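You operate a simulated robot arm through the tools that you are given. There is no shell and no other tool. Be economical: measure what you need, move in short steps, check, and stop when the job is done.

You run a simulated robot arm. Do the job below in one go: nothing can be reset, and whatever is moved stays where it is left.

## Task
Dose clear jar Lot 57 once and put the blue lid on.
Fine: stand the jar in the jar slide, push it in to dose and pull it out again. Where these are worked on the way, their far stop is far enough and under half their travel is too little: jar slide.
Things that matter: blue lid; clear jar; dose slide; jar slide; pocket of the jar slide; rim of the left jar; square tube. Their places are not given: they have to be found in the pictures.

Only the result counts: the job must be done as asked and must still hold three seconds after the hand-in. Knocking over, shifting, dropping, spilling or breaking anything else fails it. Lids that push on must go on centred and level and be pressed home; caps that screw on are set level and turned clockwise until they are tight.

## Robot
A 6-joint arm with a two-finger parallel gripper, fixed in place. Base frame: the origin is at the foot of the arm, x ahead of it, y to its left, z up; the work surface is at about z = 840. Units: mm, degrees, N and s.
With the tool pointing down near the work surface it reaches from about 260 to 680 mm from the base axis. Its first joint turns from -66.0 to 66.0 degrees. Payload 2.9 kg.
The tool frame sits at the grasp point between the pads (the TCP): z along the fingers, y along the line on which they close. The tips reach 30 mm beyond it. The gripper opens to 110 mm. The fingers are 20 mm wide and 10 mm thick; the gripper's body (48 by 112 mm) begins 55 mm behind the TCP.
Orientation is that of the tool frame in the base frame, as a unit quaternion [x, y, z, w]. With the fingers straight down and closing along the base's y, the tool's x points along the base's -x, its y along +y and its z along -z.

## Interface
- The arm moves only by the tool arm_command. Its argument "motion" is a list of rows, each an object of numbers (a shift or turn left out is 0, a gripper value left out holds the last): "fingers": the closure, from 0 (fully open) to 1 (shut); "x", "y", "z": the shift along the base's x, y, z in units of 50 mm (1.0 is 50 mm); "ax", "ay", "az": the turn, a rotation vector about the base's x, y, z in units of 8 degrees (1.0 is 8 degrees). In form: [{"fingers": .., "x": .., "y": .., "z": .., "ax": .., "ay": .., "az": ..}, ...]. A call has 1 to 10 rows; each row shifts and turns the commanded pose from where the row before left it. A call with a number of a shift or a turn outside -1 to 1 is refused whole. A row lasts 0.2 s, in which the tool goes at most 50 mm and 8.6 degrees; a call with a longer step from one row to the next is refused whole, and so is a gripper value outside its range. A pose out of reach is approached as far as the arm can. The call stops where the force on the tool passes 70 N (or 10 N more than at its start, if that is more) or the arm is blocked; 0.2 s more then pass. The fingers move at their own pace (about 108 mm/s each) and stop on an object; they squeeze with about 38 N. The grip force told is the motor's: it shows also when the fingers shut on nothing. Time passes only in rows, and 0.2 s behind the last, so rows that do not move let the fingers close. The reply holds the time, the measured pose of the TCP, the force on the tool along the base axes, the opening and the grip force, in the units named above and with some noise, with the torque about the TCP (base axes, N m) and any sound that the robot's microphone picked up.
- Cameras (640 x 400 px; columns grow to the right, rows downward): "scene" is fixed at [80.4, 416.7, 1404.3]; the picture's right is [-0.81, -0.59, 0.00], its down [-0.31, 0.43, -0.85] and it looks along [0.50, -0.69, -0.53] (base axes); focal length 333 px, centre (320, 200). "wrist" rides on the gripper at [72, 17, -103] in the tool frame; the picture's right is [-0.23, 0.97, 0.00], its down [-0.76, -0.18, -0.62] and it looks along [-0.61, -0.14, 0.78] (tool axes); focal length 222 px, centre (320, 200).
- camera(camera): a new picture of that camera. No time passes.
- point_at(camera, pixels): for up to 12 pixels [column, row] of the newest picture of that camera ("zoom" is the newest enlarged one), the place [x, y, z] in the base frame of the surface seen there, good to about 2 mm, but the place of the scene camera against the robot may be out by one fixed shift of up to 25 mm in any direction. No time passes.
- inspect(camera, box): a new picture of the part [left, top, right, bottom] of that camera's present view, enlarged. No time passes.
- sign_off(): hands the job in; it is judged then, once.

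Keep the steps short. Do not move on a guess: measure, check each grasp and each placing, and mend mistakes. In all there are 80 turns and 54 pictures (those below and enlarged ones count). Leave the gripper open and the arm clear of the work at the hand-in unless told otherwise, and finish with a single line.

The tools are called after ">>>" as a command line: name --argument value ..., lists and objects as JSON in quotes. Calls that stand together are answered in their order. arm_command: Moves the arm, as the interface text tells. Its arguments: {"type":"object","properties":{"motion":{"type":"array","items":{"type":"object","properties":{"fingers":{"type":"number"},"x":{"type":"number"},"y":{"type":"number"},"z":{"type":"number"},"ax":{"type":"number"},"ay":{"type":"number"},"az":{"type":"number"}}}}},"required":["motion"]} The other tools are called the same way: camera (camera) takes a picture; point_at (camera, pixels) gives the place of the surface under pixels of a picture; inspect (camera, box) takes an enlarged picture of a part of a camera's view; sign_off () hands the job in.

At the start:

```text
t: 0.0
tcp_pos: [452.9, -218.7, 1154.9]
tcp_rot: [0.0, 1.0, 0.0, 0.0]
contact_force: [-0.4, 0.2, 0.4]
ft_torque: [0.01, 0.02, 0.0]
gripper_width: 110.1
finger_force: 0.0
```

scene: 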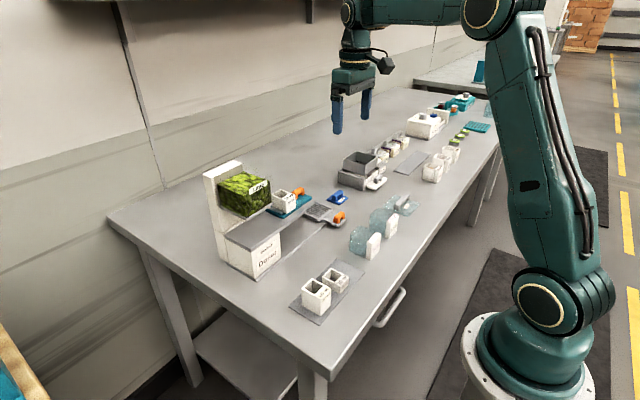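
wrist: 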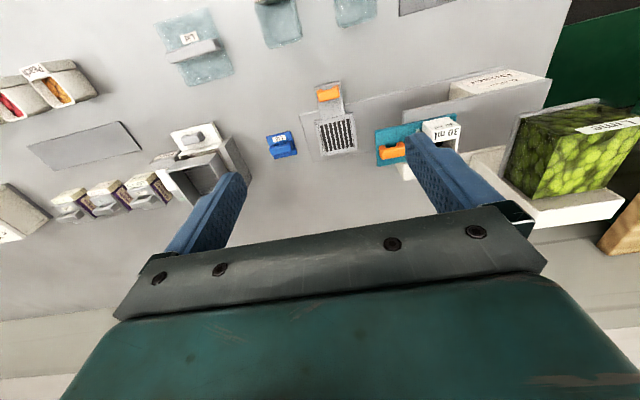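

I'll look more closely at the dispenser, the jars and the lids in the scene view.

>>> inspect --camera "scene" --box '[190, 140, 350, 290]'

>>> inspect --camera "scene" --box '[320, 80, 510, 260]'

>>> inspect --camera "wrist" --box '[120, 0, 640, 240]'

```text
2.67 times, centred on (270, 215) of scene
```

zoom: 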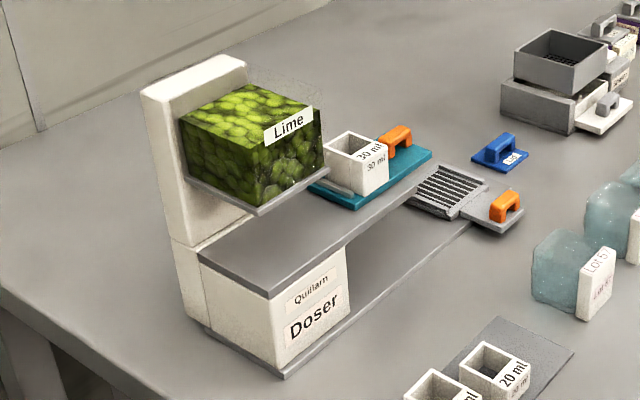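

```text
2.22 times, centred on (415, 170) of scene
```

zoom: 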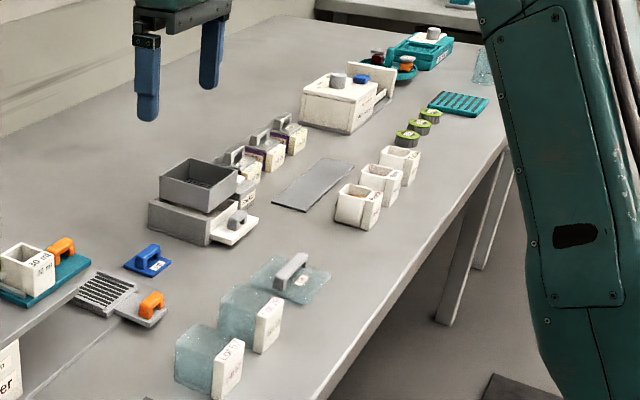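

```text
1.23 times, centred on (380, 120) of wrist
```

zoom: 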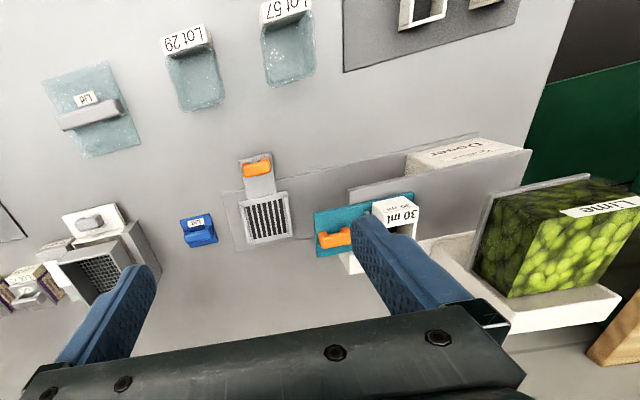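

Next I'll zoom in on the labels, the mat with the two white squares, and the doser parts.

>>> inspect --camera "scene" --box '[280, 190, 420, 330]'

>>> inspect --camera "scene" --box '[260, 170, 360, 240]'

>>> inspect --camera "wrist" --box '[250, 60, 480, 200]'

```text
2.86 times, centred on (350, 260) of scene
```

zoom: 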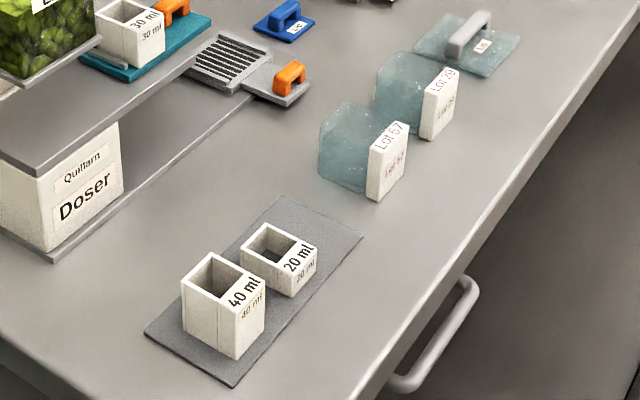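

```text
5.71 times, centred on (310, 205) of scene
```

zoom: 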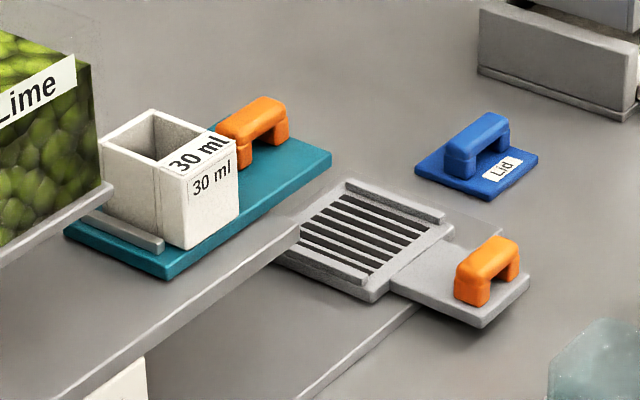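

```text
2.78 times, centred on (365, 130) of wrist
```

zoom: 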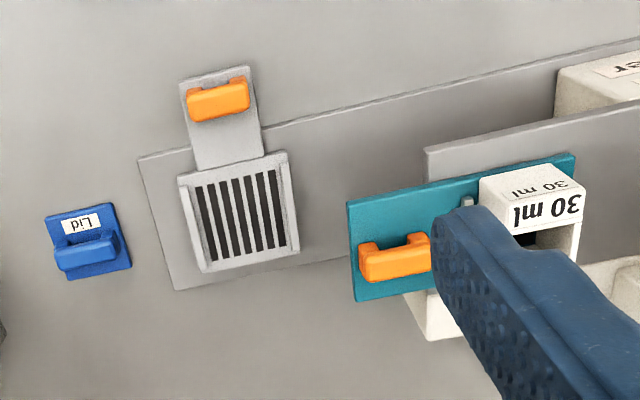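

Now I'll measure the key spots through the wrist camera, which has no fixed offset: the jars, the slide, the lid and the dose slide.

>>> point_at --camera "wrist" --pixels '[[328, 95], [322, 88], [337, 135], [318, 121], [353, 119], [322, 154], [358, 150], [308, 115], [281, 146], [271, 135], [296, 152], [391, 151]]'

>>> point_at --camera "scene" --pixels '[[338, 216], [325, 222], [319, 211], [289, 192], [301, 192], [272, 198], [337, 196], [240, 180], [242, 235], [300, 236], [360, 230], [376, 240]]'

>>> point_at --camera "wrist" --pixels '[[338, 3], [354, 15], [340, 24], [372, 18], [275, 10], [283, 35], [262, 5], [296, 3], [190, 40], [195, 50], [330, 88], [375, 130]]'

```text
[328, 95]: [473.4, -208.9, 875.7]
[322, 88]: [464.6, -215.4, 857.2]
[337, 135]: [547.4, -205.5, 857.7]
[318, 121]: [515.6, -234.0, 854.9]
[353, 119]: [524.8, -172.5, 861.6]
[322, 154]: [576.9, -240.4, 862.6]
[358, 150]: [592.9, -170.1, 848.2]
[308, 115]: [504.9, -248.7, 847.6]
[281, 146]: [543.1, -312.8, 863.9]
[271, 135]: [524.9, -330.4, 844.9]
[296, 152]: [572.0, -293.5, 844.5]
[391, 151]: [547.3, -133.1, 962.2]
```

```text
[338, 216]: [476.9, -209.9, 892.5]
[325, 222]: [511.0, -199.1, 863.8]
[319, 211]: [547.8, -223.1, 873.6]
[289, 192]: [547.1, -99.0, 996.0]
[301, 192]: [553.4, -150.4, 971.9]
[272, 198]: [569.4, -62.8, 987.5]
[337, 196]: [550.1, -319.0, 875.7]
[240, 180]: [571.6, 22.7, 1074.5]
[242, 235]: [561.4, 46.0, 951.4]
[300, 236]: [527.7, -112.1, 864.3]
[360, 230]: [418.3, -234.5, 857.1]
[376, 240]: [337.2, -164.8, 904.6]
```

```text
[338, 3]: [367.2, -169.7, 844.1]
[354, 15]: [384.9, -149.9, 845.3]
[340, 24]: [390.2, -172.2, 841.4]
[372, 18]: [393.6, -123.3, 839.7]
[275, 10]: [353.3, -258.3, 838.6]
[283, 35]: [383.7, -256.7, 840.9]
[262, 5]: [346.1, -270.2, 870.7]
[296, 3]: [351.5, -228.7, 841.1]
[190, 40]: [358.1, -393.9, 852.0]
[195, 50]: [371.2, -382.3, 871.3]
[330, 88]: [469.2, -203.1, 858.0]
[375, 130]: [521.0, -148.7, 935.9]
```

I'll back the arm towards the base to see both jars and the slide from above.

>>> arm_command --motion '[{"x": -0.8}, {"x": -0.8}, {"x": -0.8, "y": 0.2}, {"x": -0.4, "y": 0.2}]'

>>> camera --camera "wrist"

```text
t: 1.0
tcp_pos: [312.6, -199.9, 1154.2]
tcp_rot: [0.0, 1.0, 0.0, 0.0]
contact_force: [0.1, -0.1, 0.0]
ft_torque: [0.01, 0.0, 0.01]
gripper_width: 109.9
finger_force: 0.1
```

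```text
45 pictures are left
```

wrist: 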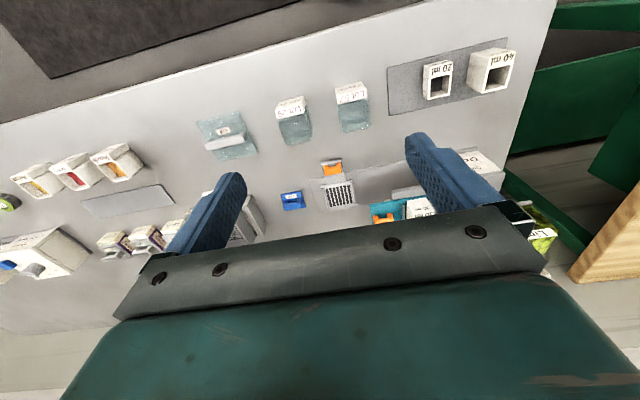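

Both jars are in view now. I'll enlarge the jars and the slide.

>>> inspect --camera "wrist" --box '[260, 70, 400, 160]'

>>> point_at --camera "zoom" --pixels '[[350, 80], [490, 60], [365, 120], [490, 105], [400, 260], [510, 235], [430, 200], [100, 150], [230, 130], [160, 300], [250, 280], [190, 230]]'

>>> inspect --camera "wrist" --box '[260, 140, 420, 230]'

```text
4.44 times, centred on (330, 115) of wrist
```

zoom: 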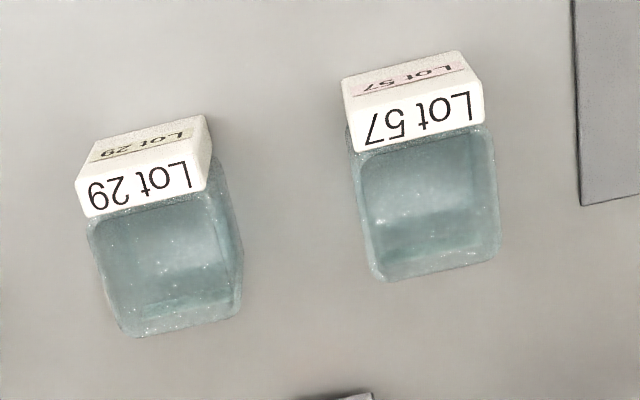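

```text
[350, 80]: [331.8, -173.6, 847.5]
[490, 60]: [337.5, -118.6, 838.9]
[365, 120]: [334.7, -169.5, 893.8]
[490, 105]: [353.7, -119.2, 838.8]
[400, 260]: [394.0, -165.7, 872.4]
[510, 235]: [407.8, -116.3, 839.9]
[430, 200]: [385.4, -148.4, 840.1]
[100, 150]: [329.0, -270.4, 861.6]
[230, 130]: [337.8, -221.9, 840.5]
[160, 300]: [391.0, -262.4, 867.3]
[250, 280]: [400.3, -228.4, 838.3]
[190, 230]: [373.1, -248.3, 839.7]
```

```text
4.00 times, centred on (340, 185) of wrist
```

zoom: 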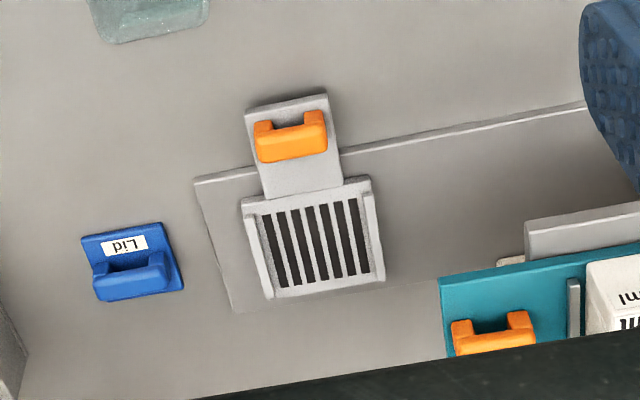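

I'll lower towards jar Lot 57 for a precise close look, staying well above it.

>>> arm_command --motion '[{"z": -0.9, "y": 0.5}, {"z": -0.9, "y": 0.5, "x": 0.3}, {"z": -0.8}]'

>>> camera --camera "wrist"

```text
refused: row 1 steps farther than a row can; nothing moved
```

```text
42 pictures are left
```

wrist: 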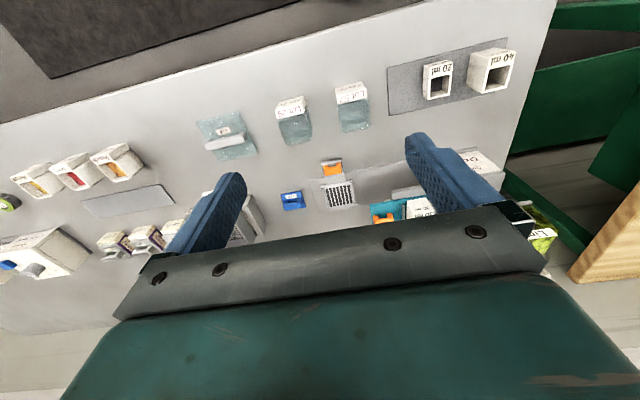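

The step was too long, so I'll repeat the move with shorter rows.

>>> arm_command --motion '[{"z": -0.8, "y": 0.3}, {"z": -0.8, "y": 0.3}, {"z": -0.8, "y": 0.3}, {"z": -0.5}]'

>>> camera --camera "wrist"

```text
t: 2.0
tcp_pos: [311.3, -152.3, 1009.5]
tcp_rot: [0.0, 1.0, 0.0, 0.0]
contact_force: [-0.4, -0.9, -1.2]
ft_torque: [0.02, -0.02, 0.01]
gripper_width: 110.0
finger_force: 0.0
```

```text
41 pictures are left
```

wrist: 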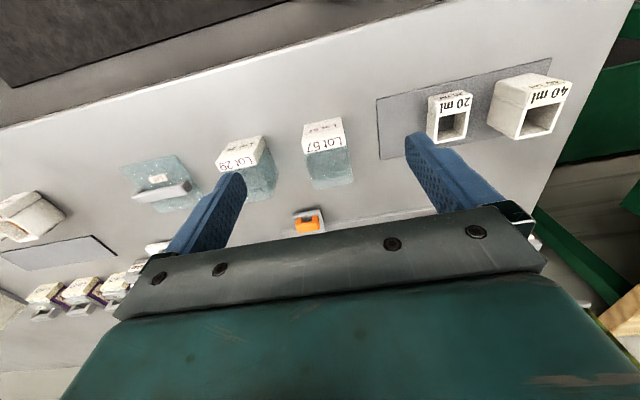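

Next I'll enlarge jar Lot 57 and measure points on it.

>>> inspect --camera "wrist" --box '[280, 105, 380, 205]'

```text
4.00 times, centred on (330, 155) of wrist
```

zoom: 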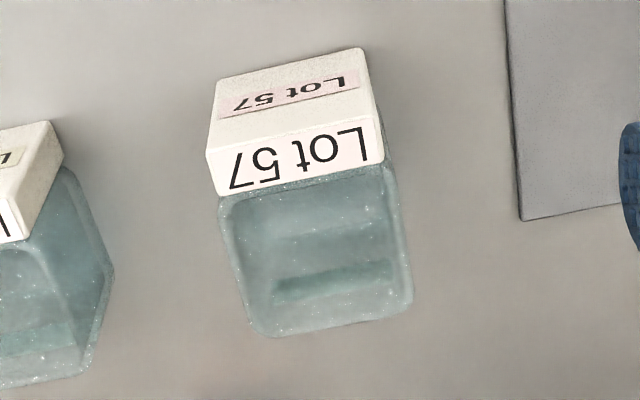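

>>> point_at --camera "zoom" --pixels '[[212, 155], [380, 130], [225, 190], [382, 162], [225, 82], [360, 55], [262, 332], [408, 300], [225, 205], [300, 160], [390, 172], [335, 320]]'

```text
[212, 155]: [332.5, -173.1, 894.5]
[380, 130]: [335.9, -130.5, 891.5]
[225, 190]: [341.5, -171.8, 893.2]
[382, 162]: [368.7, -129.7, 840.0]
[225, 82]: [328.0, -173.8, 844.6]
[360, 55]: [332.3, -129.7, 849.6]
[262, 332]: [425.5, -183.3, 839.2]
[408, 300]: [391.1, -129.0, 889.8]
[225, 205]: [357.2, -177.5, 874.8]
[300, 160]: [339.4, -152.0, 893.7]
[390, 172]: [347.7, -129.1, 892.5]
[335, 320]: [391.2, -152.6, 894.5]
```

The label block sits at x≈331–345, y −173 to −130, with its top at z 894. The rim is about the same height, and the jar body runs x≈345–392. Now I'll move over the jar slide for a close look at the pocket and the dose slide.

>>> arm_command --motion '[{"x": 0.8, "z": 0.3}, {"x": 0.8, "y": -0.2}, {"x": 0.8, "y": -0.2}, {"x": 0.5, "y": -0.2}]'

>>> camera --camera "wrist"

```text
t: 3.0
tcp_pos: [458.2, -183.9, 1026.8]
tcp_rot: [0.001, 1.0, 0.0, 0.0]
contact_force: [-0.3, 0.1, 0.6]
ft_torque: [0.05, -0.03, 0.04]
gripper_width: 109.9
finger_force: 0.0
```

```text
39 pictures are left
```

wrist: 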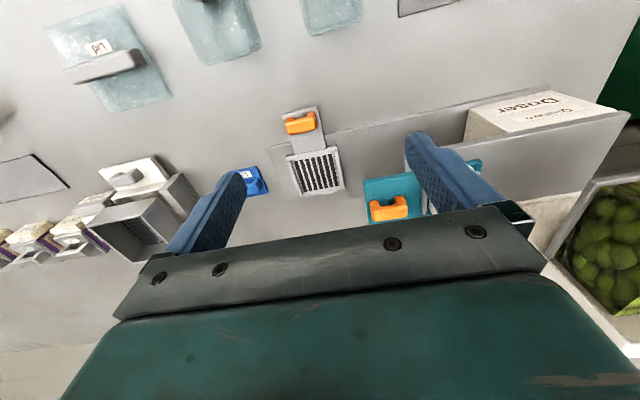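

>>> inspect --camera "wrist" --box '[255, 95, 415, 225]'

```text
3.08 times, centred on (335, 160) of wrist
```

zoom: 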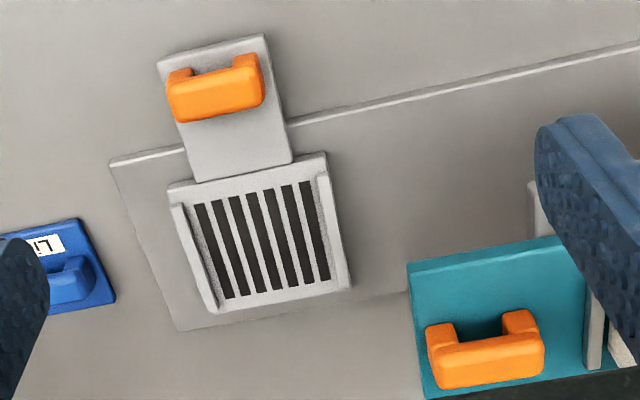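

>>> point_at --camera "zoom" --pixels '[[172, 205], [210, 305], [186, 208], [220, 305], [320, 178], [345, 285], [260, 175], [328, 158], [172, 190], [270, 305], [235, 250], [240, 145]]'

>>> point_at --camera "zoom" --pixels '[[112, 168], [182, 326], [160, 65], [262, 38], [175, 95], [262, 80], [215, 95], [410, 265], [428, 390], [440, 372], [540, 352], [520, 200]]'

```text
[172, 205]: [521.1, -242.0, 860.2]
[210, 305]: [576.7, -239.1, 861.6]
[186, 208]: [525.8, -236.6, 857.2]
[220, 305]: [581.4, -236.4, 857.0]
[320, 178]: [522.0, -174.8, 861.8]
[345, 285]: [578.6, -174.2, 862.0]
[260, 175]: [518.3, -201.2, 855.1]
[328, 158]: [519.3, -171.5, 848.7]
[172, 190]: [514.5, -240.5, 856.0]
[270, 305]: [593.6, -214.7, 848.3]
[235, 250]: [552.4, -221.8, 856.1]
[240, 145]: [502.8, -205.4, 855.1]
```

```text
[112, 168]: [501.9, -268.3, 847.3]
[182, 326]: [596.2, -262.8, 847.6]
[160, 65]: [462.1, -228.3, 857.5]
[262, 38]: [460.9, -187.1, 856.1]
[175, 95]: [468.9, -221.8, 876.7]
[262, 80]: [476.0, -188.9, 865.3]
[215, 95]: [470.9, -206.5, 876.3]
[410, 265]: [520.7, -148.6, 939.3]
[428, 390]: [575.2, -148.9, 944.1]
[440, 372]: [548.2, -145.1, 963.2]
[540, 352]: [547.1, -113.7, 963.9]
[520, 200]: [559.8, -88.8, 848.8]
```

The pocket floor is at z≈856. The rails are at y≈−241 and −174 with tops at 861.5, and the pocket centre is about (549, −207.5). The dose slide starts at y −149 and its handle tops out at z 964. The jar slide therefore runs along +y, under the platform. I'll partly close the fingers to keep clear of Lot 29 and go over Lot 57, centred at about (368, −151.5).

>>> arm_command --motion '[{"x": -0.8, "y": 0.3, "fingers": 0.35}, {"x": -0.8, "y": 0.3}, {"x": -0.204, "y": 0.05}, {"z": -0.8}, {"z": -0.6}, {}]'

>>> camera --camera "wrist"

```text
t: 4.4
tcp_pos: [369.1, -152.8, 955.1]
tcp_rot: [0.0, 1.0, 0.0, 0.0]
contact_force: [-0.3, -0.5, 0.9]
ft_torque: [0.02, 0.01, -0.01]
gripper_width: 71.4
finger_force: 0.1
```

```text
37 pictures are left
```

wrist: 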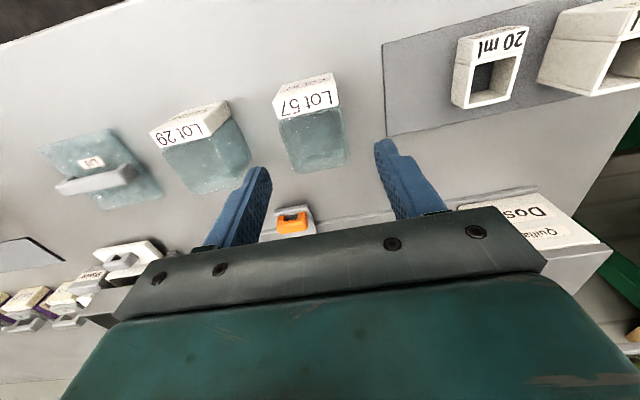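

The jar sits between the fingers. I'll re-measure its edges from this closer view before descending.

>>> inspect --camera "wrist" --box '[260, 60, 380, 190]'

>>> point_at --camera "wrist" --pixels '[[279, 122], [280, 119], [339, 106], [338, 103], [293, 171], [345, 164], [320, 168], [283, 150], [343, 140], [275, 100], [334, 75], [300, 110]]'

```text
3.08 times, centred on (320, 125) of wrist
```

zoom: 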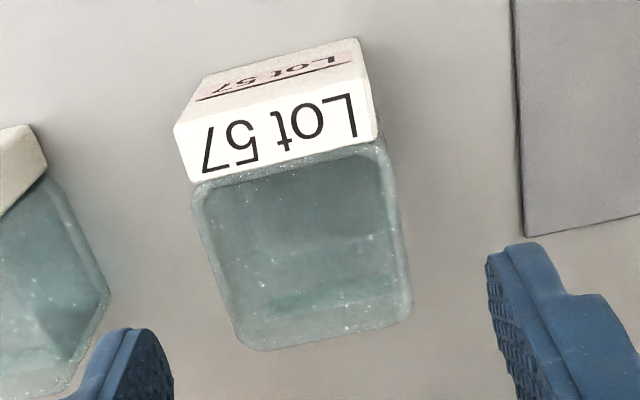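

```text
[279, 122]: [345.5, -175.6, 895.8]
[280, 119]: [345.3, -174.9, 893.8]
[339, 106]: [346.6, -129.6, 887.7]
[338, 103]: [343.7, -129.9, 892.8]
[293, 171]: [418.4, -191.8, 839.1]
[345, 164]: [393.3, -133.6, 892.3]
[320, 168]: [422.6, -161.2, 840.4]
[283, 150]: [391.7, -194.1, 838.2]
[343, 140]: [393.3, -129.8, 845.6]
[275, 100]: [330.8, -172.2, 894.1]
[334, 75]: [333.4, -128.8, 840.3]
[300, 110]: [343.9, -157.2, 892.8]
```

The jar body spans x 345–393 and y −175.5 to −129.5, so the TCP is centred on it. I'll descend to z≈900 and grip.

>>> arm_command --motion '[{"z": -0.55}, {"z": -0.55}, {}, {"fingers": 1.0}, {}, {}, {}]'

```text
t: 6.0
tcp_pos: [367.3, -152.4, 899.9]
tcp_rot: [-0.001, 1.0, -0.001, 0.0]
contact_force: [0.4, 1.1, 0.4]
ft_torque: [0.0, -0.02, 0.03]
gripper_width: 48.4
finger_force: 38.1
```

The jar is gripped with an opening of 48.4 mm. I'll lift it and check.

>>> arm_command --motion '[{"z": 0.4}, {"z": 0.6}, {"z": 0.6}, {"y": -0.5}, {"y": -0.6}]'

>>> camera --camera "wrist"

```text
t: 7.2
tcp_pos: [368.8, -206.9, 981.2]
tcp_rot: [-0.001, 1.0, 0.0, 0.0]
contact_force: [0.1, -0.1, -0.4]
ft_torque: [-0.02, 0.01, 0.0]
gripper_width: 0.0
finger_force: 37.6
```

```text
35 pictures are left
```

wrist: 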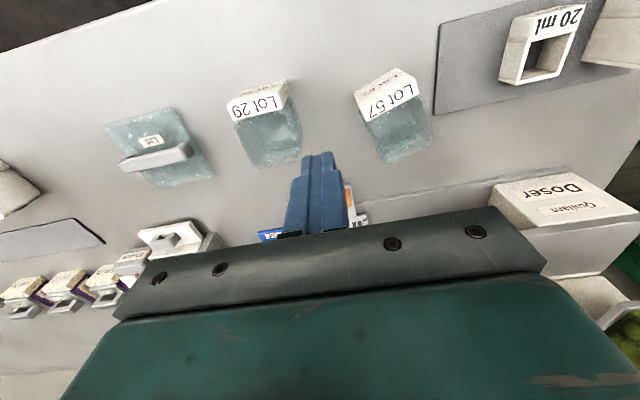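

The jar slipped out, though it is still standing. The grip was too near the rim. I'll open, move back over it, re-measure, and grip lower and slower.

>>> arm_command --motion '[{"fingers": 0.35}, {"y": 0.5}, {"y": 0.59}, {}, {}]'

>>> inspect --camera "wrist" --box '[240, 60, 400, 190]'

```text
t: 8.4
tcp_pos: [367.4, -152.3, 979.4]
tcp_rot: [-0.001, 1.0, 0.0, 0.0]
contact_force: [0.6, 0.2, -0.8]
ft_torque: [0.04, 0.01, 0.02]
gripper_width: 71.5
finger_force: 0.1
```

```text
3.08 times, centred on (320, 125) of wrist
```

zoom: 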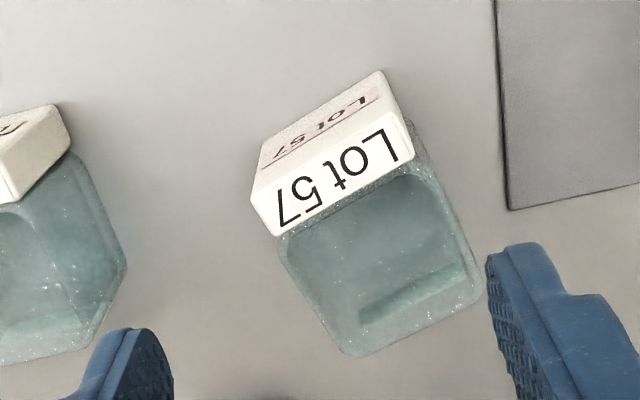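

>>> point_at --camera "zoom" --pixels '[[254, 197], [280, 231], [411, 157], [400, 118], [345, 180], [268, 150], [380, 78], [478, 300], [350, 352], [284, 240], [420, 165], [330, 215]]'

```text
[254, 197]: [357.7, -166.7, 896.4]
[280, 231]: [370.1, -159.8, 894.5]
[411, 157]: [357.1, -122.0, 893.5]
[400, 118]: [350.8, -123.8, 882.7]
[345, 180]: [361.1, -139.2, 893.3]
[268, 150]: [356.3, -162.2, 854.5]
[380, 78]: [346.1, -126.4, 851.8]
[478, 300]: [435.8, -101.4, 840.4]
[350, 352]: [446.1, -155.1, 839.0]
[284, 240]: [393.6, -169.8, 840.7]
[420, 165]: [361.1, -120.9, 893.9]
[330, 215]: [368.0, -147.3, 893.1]
```

The jar is now centred at about (387, −133) and turned about +17°. I'll turn the gripper to match, then descend to z≈882 and grip deep on the body.

>>> arm_command --motion '[{"x": 0.39, "y": 0.38, "az": 1.0, "fingers": 0.42}, {"az": 1.0}, {"z": -0.5}, {"z": -0.3}, {}]'

>>> inspect --camera "wrist" --box '[240, 60, 400, 190]'

```text
t: 9.6
tcp_pos: [385.4, -133.2, 939.7]
tcp_rot: [-0.14, 0.99, -0.001, 0.0]
contact_force: [0.2, -0.1, 0.5]
ft_torque: [-0.03, 0.0, -0.01]
gripper_width: 63.7
finger_force: 0.1
```

```text
3.08 times, centred on (320, 125) of wrist
```

zoom: 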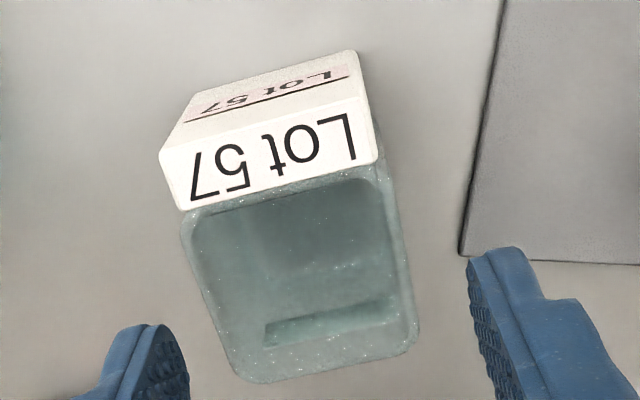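

>>> point_at --camera "zoom" --pixels '[[163, 155], [182, 207], [376, 155], [367, 100], [270, 185], [190, 240], [395, 230], [300, 370], [250, 375], [400, 350]]'

```text
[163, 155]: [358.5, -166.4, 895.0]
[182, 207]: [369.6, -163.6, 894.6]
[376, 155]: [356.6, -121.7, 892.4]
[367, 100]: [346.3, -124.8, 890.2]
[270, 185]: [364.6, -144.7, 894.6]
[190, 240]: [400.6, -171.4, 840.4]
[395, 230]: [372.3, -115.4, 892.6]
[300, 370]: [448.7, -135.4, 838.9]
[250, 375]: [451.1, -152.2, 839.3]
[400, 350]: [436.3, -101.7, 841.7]
```

The jar is centred to within 2 mm. I'll descend and close, holding a little before a slow lift.

>>> arm_command --motion '[{"z": -0.6, "y": -0.04}, {"z": -0.56}, {}, {"fingers": 1.0}, {}, {}, {}]'

>>> arm_command --motion '[{"z": 0.04}, {"z": 0.04}, {"z": 0.04}, {"z": 0.06}, {}]'

>>> inspect --camera "wrist" --box '[220, 60, 420, 220]'

```text
t: 11.2
tcp_pos: [387.6, -134.4, 880.6]
tcp_rot: [-0.14, 0.99, -0.001, 0.0]
contact_force: [0.4, 0.1, 0.3]
ft_torque: [0.03, 0.01, -0.01]
gripper_width: 49.3
finger_force: 37.7
```

```text
t: 12.4
tcp_pos: [387.4, -136.0, 890.9]
tcp_rot: [-0.14, 0.99, -0.001, 0.001]
contact_force: [0.5, 0.0, -1.2]
ft_torque: [-0.02, -0.01, 0.0]
gripper_width: 49.3
finger_force: 37.8
```

```text
2.50 times, centred on (320, 140) of wrist
```

zoom: 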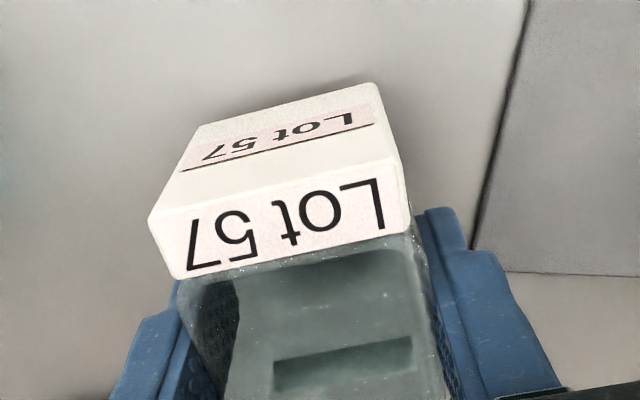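

The opening holds at 49.3 mm. I'll check whether the jar came up with the fingers, using the label's top height.

>>> point_at --camera "zoom" --pixels '[[270, 215], [200, 230], [380, 190], [165, 225], [402, 230], [290, 265]]'

>>> arm_command --motion '[{"z": 0.1}, {"z": 0.1}, {"z": 0.1}, {"z": 0.1}, {}]'

```text
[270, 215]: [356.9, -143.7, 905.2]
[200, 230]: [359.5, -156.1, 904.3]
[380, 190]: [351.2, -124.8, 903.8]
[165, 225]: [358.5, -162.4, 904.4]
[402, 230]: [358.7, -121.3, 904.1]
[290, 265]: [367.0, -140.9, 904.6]
```

```text
t: 13.6
tcp_pos: [389.2, -136.2, 910.7]
tcp_rot: [-0.14, 0.99, 0.0, 0.001]
contact_force: [-0.4, -0.5, -0.9]
ft_torque: [0.01, -0.02, 0.02]
gripper_width: 48.9
finger_force: 38.1
```

The jar lifted with the fingers (label top 894 → 904). The opening now reads 48.9, so I'll check for slip.

>>> camera --camera "wrist"

>>> point_at --camera "wrist" --pixels '[[300, 150], [305, 160], [290, 155], [320, 148]]'

```text
31 pictures are left
```

wrist: 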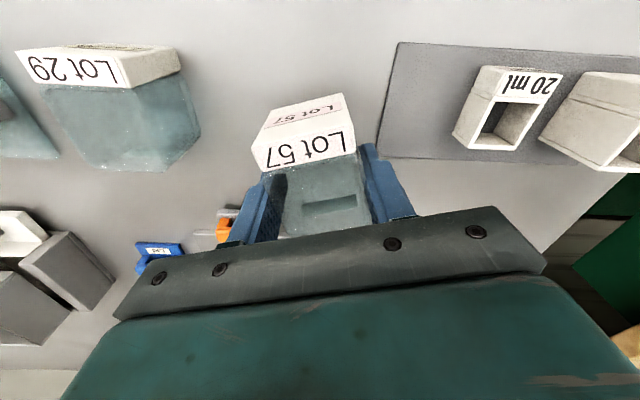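

```text
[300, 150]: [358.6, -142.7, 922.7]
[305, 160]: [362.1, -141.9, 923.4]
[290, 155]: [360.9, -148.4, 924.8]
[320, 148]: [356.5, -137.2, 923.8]
```

The jar is secure, with its top 13 mm above the TCP and its bottom about 41 mm below. I'll raise a little more, turn back to 0° and travel gently above the slide.

>>> arm_command --motion '[{"z": 0.2}, {"z": 0.2}, {"z": 0.2, "az": -0.5}, {"az": -0.5, "y": -0.2, "x": 0.2}, {"az": -0.5, "y": -0.2, "x": 0.3}, {"az": -0.5, "y": -0.3, "x": 0.4}, {"y": -0.3, "x": 0.4}, {"y": -0.3, "x": 0.4}, {"x": 0.4, "y": -0.1}, {}]'

>>> camera --camera "wrist"

```text
t: 15.8
tcp_pos: [492.2, -205.2, 941.0]
tcp_rot: [0.001, 1.0, 0.0, 0.0]
contact_force: [-0.2, 0.3, 0.0]
ft_torque: [0.02, -0.01, 0.0]
gripper_width: 49.0
finger_force: 37.8
```

```text
30 pictures are left
```

wrist: 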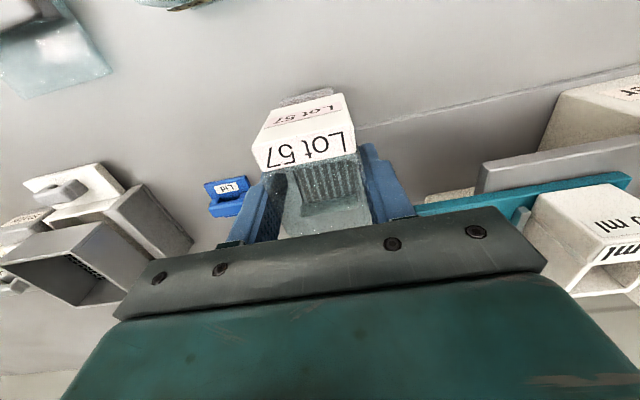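

>>> inspect --camera "wrist" --box '[230, 80, 410, 240]'

>>> point_at --camera "wrist" --pixels '[[254, 148], [261, 168], [354, 135], [355, 152], [305, 150], [310, 162], [270, 170], [350, 157], [300, 120]]'

```text
2.50 times, centred on (320, 160) of wrist
```

zoom: 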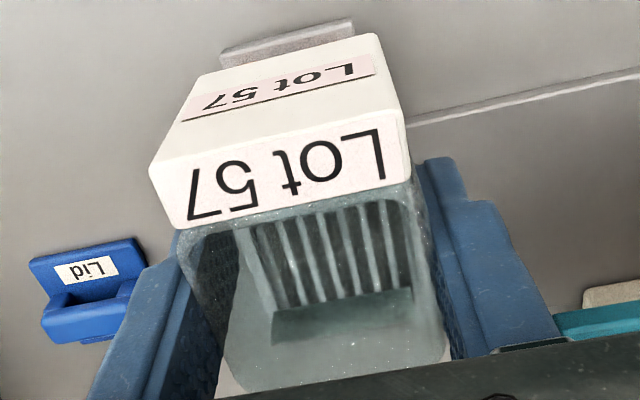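

```text
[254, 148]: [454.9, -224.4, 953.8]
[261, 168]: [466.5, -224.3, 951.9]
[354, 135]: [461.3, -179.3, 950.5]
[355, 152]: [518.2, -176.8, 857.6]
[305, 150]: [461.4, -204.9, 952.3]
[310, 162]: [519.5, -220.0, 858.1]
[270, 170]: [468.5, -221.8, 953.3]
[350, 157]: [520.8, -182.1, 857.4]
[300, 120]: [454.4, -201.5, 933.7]
```

The jar is held level, centred on the TCP. I'll move over the pocket at about (549, −207.5) and lower it to near contact.

>>> arm_command --motion '[{"x": 0.4, "y": -0.05}, {"x": 0.4}, {"x": 0.34}, {}, {"z": -0.3}, {"z": -0.3}, {"z": -0.16}, {}]'

>>> camera --camera "wrist"

>>> inspect --camera "scene" --box '[250, 130, 400, 250]'

```text
t: 17.6
tcp_pos: [549.6, -208.6, 902.7]
tcp_rot: [-0.001, 1.0, -0.001, 0.0]
contact_force: [0.3, -0.3, -0.8]
ft_torque: [0.03, -0.01, 0.03]
gripper_width: 48.9
finger_force: 38.2
```

```text
28 pictures are left
```

wrist: 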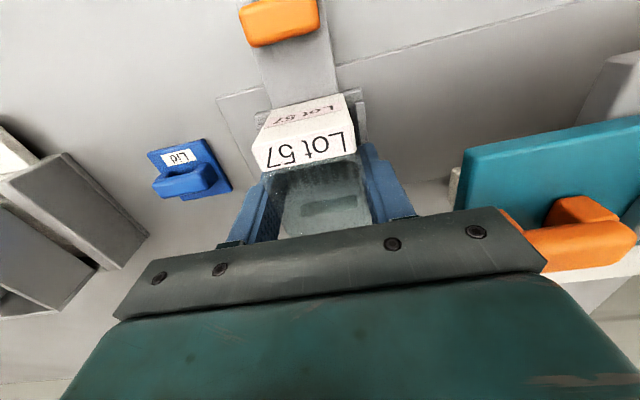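

```text
3.33 times, centred on (325, 190) of scene
```

zoom: 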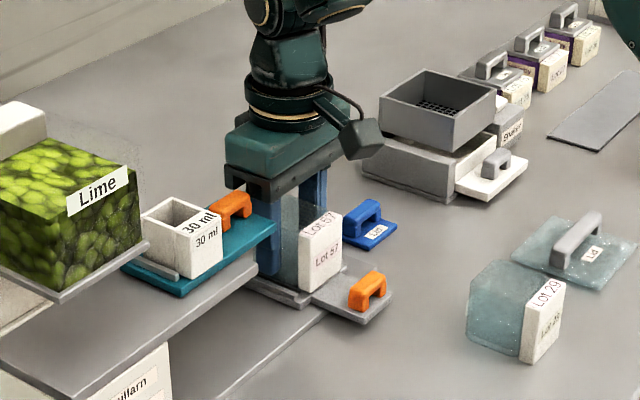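

The jar is over the pocket between the rails. I'll creep down until it touches.

>>> arm_command --motion '[{"z": -0.04}, {"z": -0.03}, {}]'

>>> arm_command --motion '[{"z": -0.02}, {"z": -0.02}, {}]'

```text
t: 18.4
tcp_pos: [549.8, -209.3, 898.4]
tcp_rot: [-0.001, 1.0, 0.0, 0.0]
contact_force: [0.0, 0.1, 0.1]
ft_torque: [0.0, -0.01, 0.0]
gripper_width: 49.2
finger_force: 37.9
```

```text
t: 19.2
tcp_pos: [550.0, -207.9, 897.6]
tcp_rot: [-0.001, 1.0, 0.001, 0.001]
contact_force: [-1.4, 0.2, 7.2]
ft_torque: [0.02, 0.26, -0.02]
gripper_width: 49.0
finger_force: 37.4
```

It's resting at 7 N. I'll open the fingers to about 63 mm and rise.

>>> arm_command --motion '[{"fingers": 0.43}, {}, {}, {"z": 0.5}, {"z": 0.6}, {"x": -0.6, "z": 0.2}, {"x": -0.6}, {"x": -0.6}, {}]'

>>> camera --camera "wrist"

>>> inspect --camera "scene" --box '[250, 130, 400, 250]'

```text
t: 21.2
tcp_pos: [458.7, -206.9, 961.6]
tcp_rot: [-0.001, 1.0, -0.001, 0.0]
contact_force: [0.5, -0.1, -0.1]
ft_torque: [-0.02, 0.01, 0.01]
gripper_width: 62.6
finger_force: 0.1
```

```text
26 pictures are left
```

wrist: 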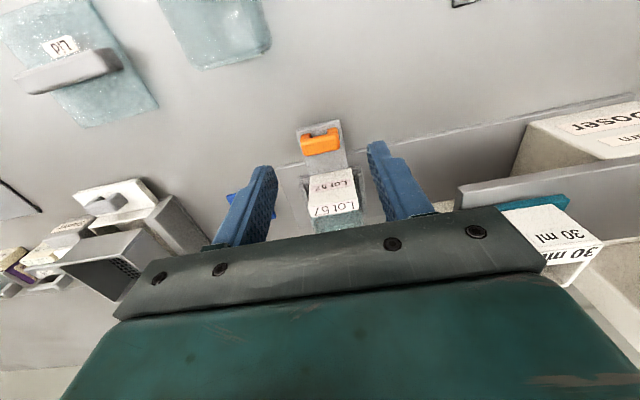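

```text
3.33 times, centred on (325, 190) of scene
```

zoom: 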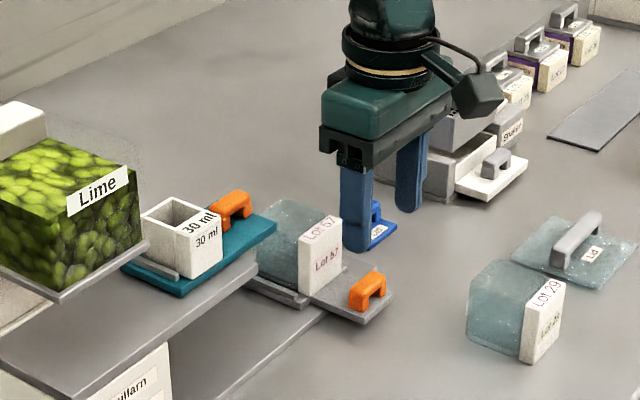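

The jar is standing in the pocket. Before pushing I'll measure the handle and the platform/doser edges, for clearance and to find the far end of travel.

>>> inspect --camera "wrist" --box '[280, 90, 640, 280]'

>>> point_at --camera "wrist" --pixels '[[302, 140], [340, 135], [320, 141], [321, 151], [462, 190], [462, 204], [545, 172], [600, 150], [525, 150], [560, 120], [637, 100], [540, 215]]'

>>> point_at --camera "scene" --pixels '[[255, 227], [312, 191], [251, 245], [300, 215], [325, 218], [251, 268], [230, 210], [293, 206], [268, 200]]'

```text
1.78 times, centred on (460, 185) of wrist
```

zoom: 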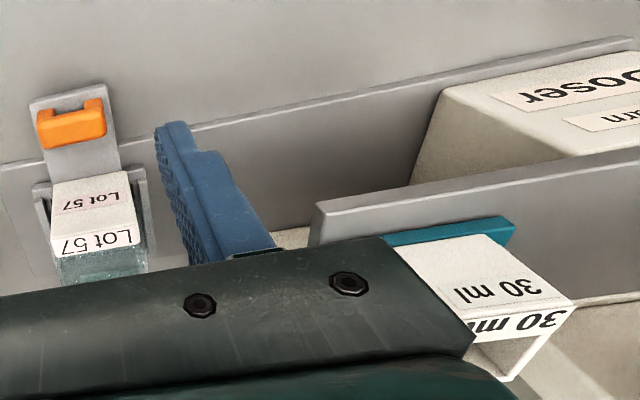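

```text
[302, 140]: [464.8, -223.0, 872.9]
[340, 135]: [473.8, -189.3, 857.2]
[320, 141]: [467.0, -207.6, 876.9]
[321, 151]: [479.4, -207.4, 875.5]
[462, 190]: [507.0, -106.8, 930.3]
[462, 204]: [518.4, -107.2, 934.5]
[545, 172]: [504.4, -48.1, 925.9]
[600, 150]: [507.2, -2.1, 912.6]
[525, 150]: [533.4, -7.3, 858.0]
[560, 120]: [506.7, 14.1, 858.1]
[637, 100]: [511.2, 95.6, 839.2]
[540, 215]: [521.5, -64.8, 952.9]
```

```text
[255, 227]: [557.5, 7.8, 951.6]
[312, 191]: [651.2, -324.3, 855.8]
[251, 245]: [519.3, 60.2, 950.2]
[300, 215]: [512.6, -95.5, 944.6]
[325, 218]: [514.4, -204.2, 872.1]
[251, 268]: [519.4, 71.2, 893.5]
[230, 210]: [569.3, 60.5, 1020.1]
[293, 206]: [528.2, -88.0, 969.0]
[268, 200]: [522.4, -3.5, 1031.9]
```

The handle bar spans x 464–480 and y −223 to −188, top at z 876, and the platform front is at x≈505, so the gripper clears it. I'll grip the handle lengthwise.

>>> arm_command --motion '[{"x": 0.23, "y": 0.01}, {"z": -0.6}, {"z": -0.6}, {"z": -0.2}, {}, {"fingers": 1.0}, {}, {}]'

>>> camera --camera "wrist"

```text
t: 23.0
tcp_pos: [470.2, -207.0, 890.2]
tcp_rot: [0.0, 1.0, 0.0, -0.001]
contact_force: [1.5, -2.2, -6.7]
ft_torque: [-0.12, -0.35, -0.08]
gripper_width: 35.8
finger_force: 44.8
```

```text
23 pictures are left
```

wrist: 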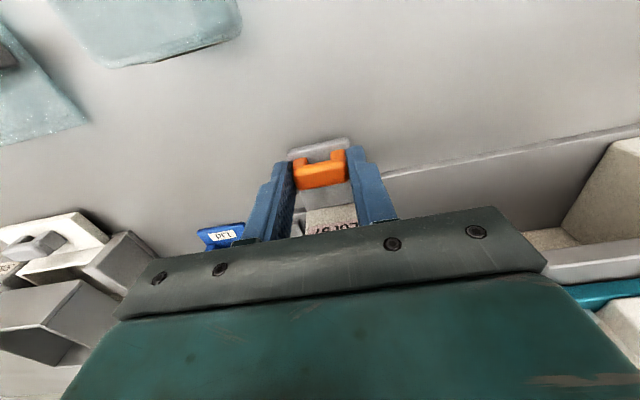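

The handle is gripped at 35.8 mm. I'll push gently along +y.

>>> arm_command --motion '[{"y": 0.05}, {"y": 0.1}, {"y": 0.15}, {"y": 0.15}, {"y": 0.15}, {"y": 0.15}, {"y": 0.15}, {}]'

>>> inspect --camera "scene" --box '[220, 140, 380, 270]'

```text
t: 24.8
tcp_pos: [470.1, -162.0, 891.1]
tcp_rot: [0.0, 1.0, 0.001, -0.002]
contact_force: [-10.5, -1.1, -15.3]
ft_torque: [-0.11, 0.72, -0.06]
gripper_width: 35.5
finger_force: 45.0
```

```text
3.08 times, centred on (300, 205) of scene
```

zoom: 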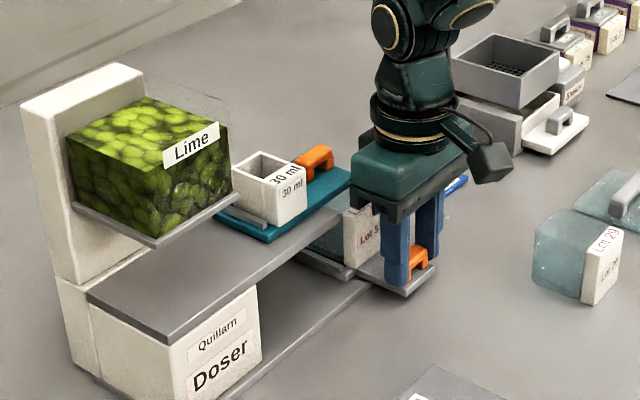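

The slide moves freely with the jar upright. I'll continue towards the far stop.

>>> arm_command --motion '[{"y": 0.15}, {"y": 0.15}, {"y": 0.15}, {"y": 0.15}, {"y": 0.15}, {"y": 0.15}, {"y": 0.1}, {"y": 0.1}, {}]'

```text
t: 26.8
tcp_pos: [470.6, -106.9, 890.4]
tcp_rot: [-0.001, 1.0, 0.001, -0.001]
contact_force: [-10.8, -0.7, -19.2]
ft_torque: [-0.1, 0.46, -0.01]
gripper_width: 35.4
finger_force: 45.6
```

>>> arm_command --motion '[{"y": 0.1}, {"y": 0.1}, {"y": 0.1}, {"y": 0.1}, {"y": 0.1}, {"y": 0.1}, {}]'

>>> inspect --camera "scene" --box '[220, 140, 380, 270]'

```text
t: 28.4
tcp_pos: [469.8, -77.5, 890.5]
tcp_rot: [0.0, 1.0, 0.001, -0.003]
contact_force: [-5.9, 0.6, -26.7]
ft_torque: [-0.04, 0.5, 0.03]
gripper_width: 35.5
finger_force: 45.1
```

```text
3.08 times, centred on (300, 205) of scene
```

zoom: 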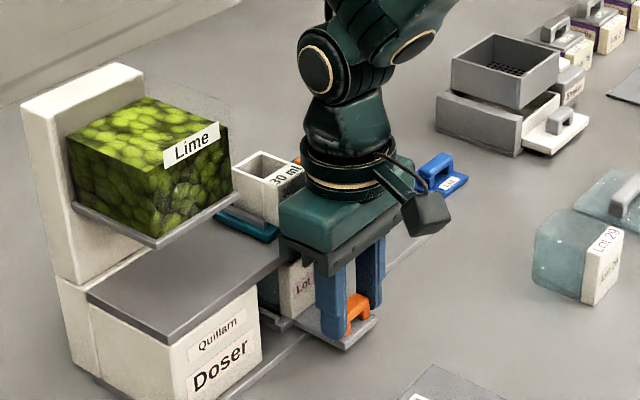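

No stop yet. The tool is being pulled down slightly, so I'll ease 1 mm lower and continue.

>>> arm_command --motion '[{"z": -0.02}, {"y": 0.1}, {"y": 0.1}, {"y": 0.1}, {"y": 0.1}, {"y": 0.1}, {"y": 0.1}, {}]'

```text
t: 29.8
tcp_pos: [470.8, -68.4, 890.6]
tcp_rot: [0.015, 1.0, -0.011, 0.001]
contact_force: [2.3, -16.2, -3.5]
ft_torque: [0.2, 0.02, 1.06]
gripper_width: 35.9
finger_force: 44.6
stopped in row 6: the force on the tool passed its limit at 73 N (the readings are from after the stop); the commanded pose is now the measured one
```

The far stop is at y≈−68, about 138 mm of travel. I'll look at what happened at the tube and hopper.

>>> inspect --camera "scene" --box '[220, 140, 380, 270]'

>>> camera --camera "wrist"

```text
3.08 times, centred on (300, 205) of scene
```

zoom: 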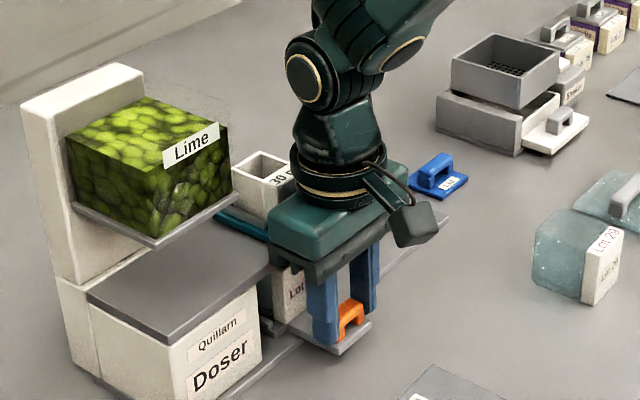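

```text
19 pictures are left
```

wrist: 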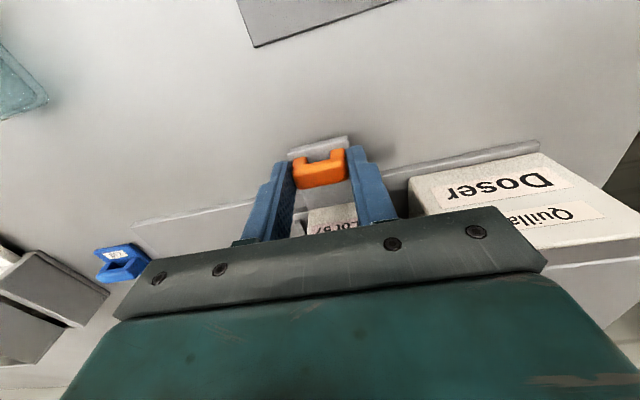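

The jar now stands under the square tube, but nothing visible has dropped and the dose slide hasn't moved. I'll let go of the handle and straighten the tool. Then I'll back clear and look into the gap to see whether the jar holds anything.

>>> arm_command --motion '[{"fingers": 0.5}, {}, {"z": 0.3}, {"z": 0.6, "ax": 0.16, "az": 0.21}, {"x": -0.6, "z": 0.4}, {"x": -0.6}, {"x": -0.6, "y": -0.6}, {"y": -0.8}, {"y": -0.8}, {}]'

>>> inspect --camera "scene" --box '[230, 150, 350, 260]'

```text
t: 32.0
tcp_pos: [379.8, -175.3, 955.8]
tcp_rot: [-0.001, 1.0, 0.001, 0.0]
contact_force: [-0.8, -0.2, 0.2]
ft_torque: [-0.03, -0.01, -0.02]
gripper_width: 54.9
finger_force: 0.1
```

```text
3.64 times, centred on (290, 205) of scene
```

zoom: 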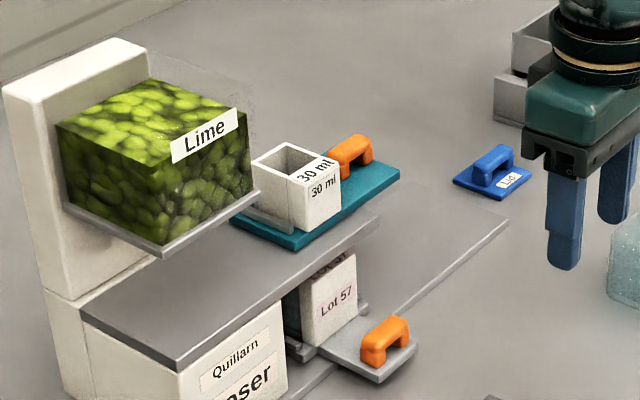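

>>> inspect --camera "scene" --box '[295, 215, 335, 250]'

>>> point_at --camera "scene" --pixels '[[301, 199], [285, 196], [284, 208], [298, 208], [283, 190], [292, 189], [306, 188], [278, 211], [306, 231]]'

```text
11.43 times, centred on (315, 232) of scene
```

zoom: 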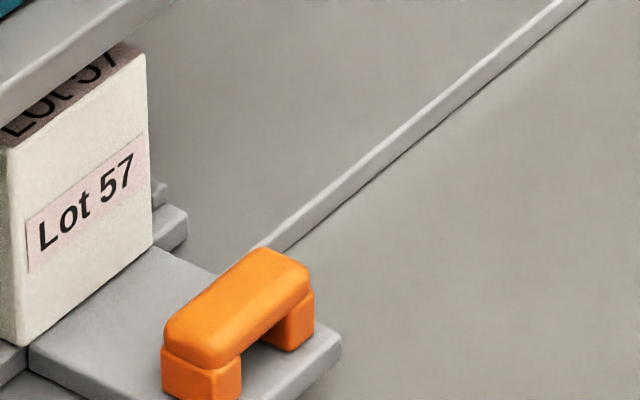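

```text
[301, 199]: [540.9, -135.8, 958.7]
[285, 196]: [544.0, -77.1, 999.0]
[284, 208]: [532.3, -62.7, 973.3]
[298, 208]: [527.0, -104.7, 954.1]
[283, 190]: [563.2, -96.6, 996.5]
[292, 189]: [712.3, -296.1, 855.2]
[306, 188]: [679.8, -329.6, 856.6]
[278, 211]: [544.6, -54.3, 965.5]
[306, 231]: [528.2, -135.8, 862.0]
```

I'll zoom on the visible jar side (around column 300, row 235) for any lime content.

>>> inspect --camera "scene" --box '[290, 220, 320, 245]'

```text
16.00 times, centred on (305, 232) of scene
```

zoom: 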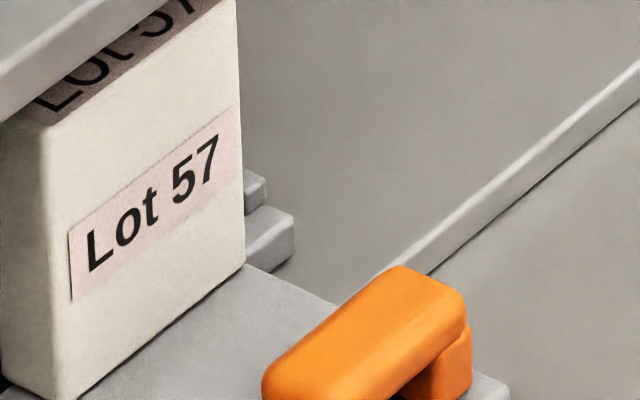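

The contents can't be judged from here. The instruction says to push the slide in and pull it out, so I'll pull it out and look into the jar before touching anything else.

>>> arm_command --motion '[{"y": 0.8}, {"y": 0.8}, {"y": 0.54, "x": 0.4}, {"x": 0.7}, {"x": 0.7}, {"z": -0.6}, {"z": -0.7}, {}, {"fingers": 1.0}, {}]'

>>> arm_command --motion '[{}, {"y": -0.05}, {"y": -0.1}, {"y": -0.15}, {"y": -0.15}, {"y": -0.15}, {"y": -0.15}, {"y": -0.15}, {"y": -0.15}, {"y": -0.15}]'

```text
t: 34.2
tcp_pos: [468.8, -70.3, 890.3]
tcp_rot: [-0.001, 1.0, 0.001, 0.002]
contact_force: [2.1, 0.5, -3.6]
ft_torque: [-0.06, -0.34, -0.02]
gripper_width: 35.5
finger_force: 45.1
```

```text
t: 36.4
tcp_pos: [469.2, -129.1, 890.7]
tcp_rot: [0.0, 1.0, 0.002, -0.002]
contact_force: [-22.9, 0.3, 4.5]
ft_torque: [-0.2, -0.35, 0.0]
gripper_width: 35.5
finger_force: 44.6
```

>>> arm_command --motion '[{"x": -0.02, "y": -0.15}, {"y": -0.2}, {"y": -0.2}, {"y": -0.2}, {"y": -0.2}, {"y": -0.2}, {"y": -0.2}, {"y": -0.1}, {"y": -0.05}, {}]'

>>> inspect --camera "scene" --box '[250, 150, 390, 260]'

```text
t: 38.6
tcp_pos: [467.7, -204.3, 890.7]
tcp_rot: [0.0, 1.0, 0.001, 0.0]
contact_force: [-15.3, -0.6, 10.9]
ft_torque: [-0.01, 0.3, 0.05]
gripper_width: 35.2
finger_force: 44.9
```

```text
3.64 times, centred on (320, 205) of scene
```

zoom: 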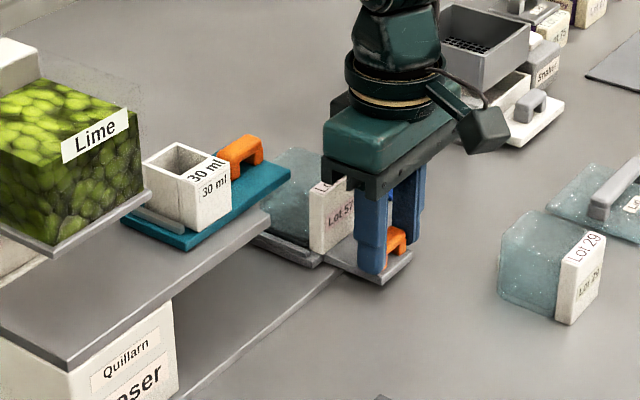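

The jar is out and still empty, so the jar slide alone doesn't dose. It only puts the jar under the drop point. The dose slide has to carry the tube under the hopper and back with the jar in place. I'll push the jar slide in again.

>>> arm_command --motion '[{"x": 0.0, "y": 0.05}, {"y": 0.15}, {"y": 0.2}, {"y": 0.2}, {"y": 0.2}, {"y": 0.2}, {"y": 0.2}, {"y": 0.2}, {"y": 0.2}, {"y": 0.2}]'

>>> arm_command --motion '[{"y": 0.2}, {"y": 0.2}, {"y": 0.15}, {"y": 0.1}, {"y": 0.1}, {"y": 0.06}, {"y": 0.04}, {}]'

```text
t: 40.8
tcp_pos: [468.6, -114.0, 890.9]
tcp_rot: [0.0, 1.0, 0.001, 0.0]
contact_force: [-6.1, 0.3, -9.4]
ft_torque: [-0.07, -0.84, 0.04]
gripper_width: 35.5
finger_force: 45.3
```

```text
t: 42.6
tcp_pos: [470.0, -71.0, 889.7]
tcp_rot: [0.0, 1.0, 0.001, 0.0]
contact_force: [5.2, 0.7, -14.8]
ft_torque: [-0.07, -0.49, -0.14]
gripper_width: 35.4
finger_force: 44.9
```

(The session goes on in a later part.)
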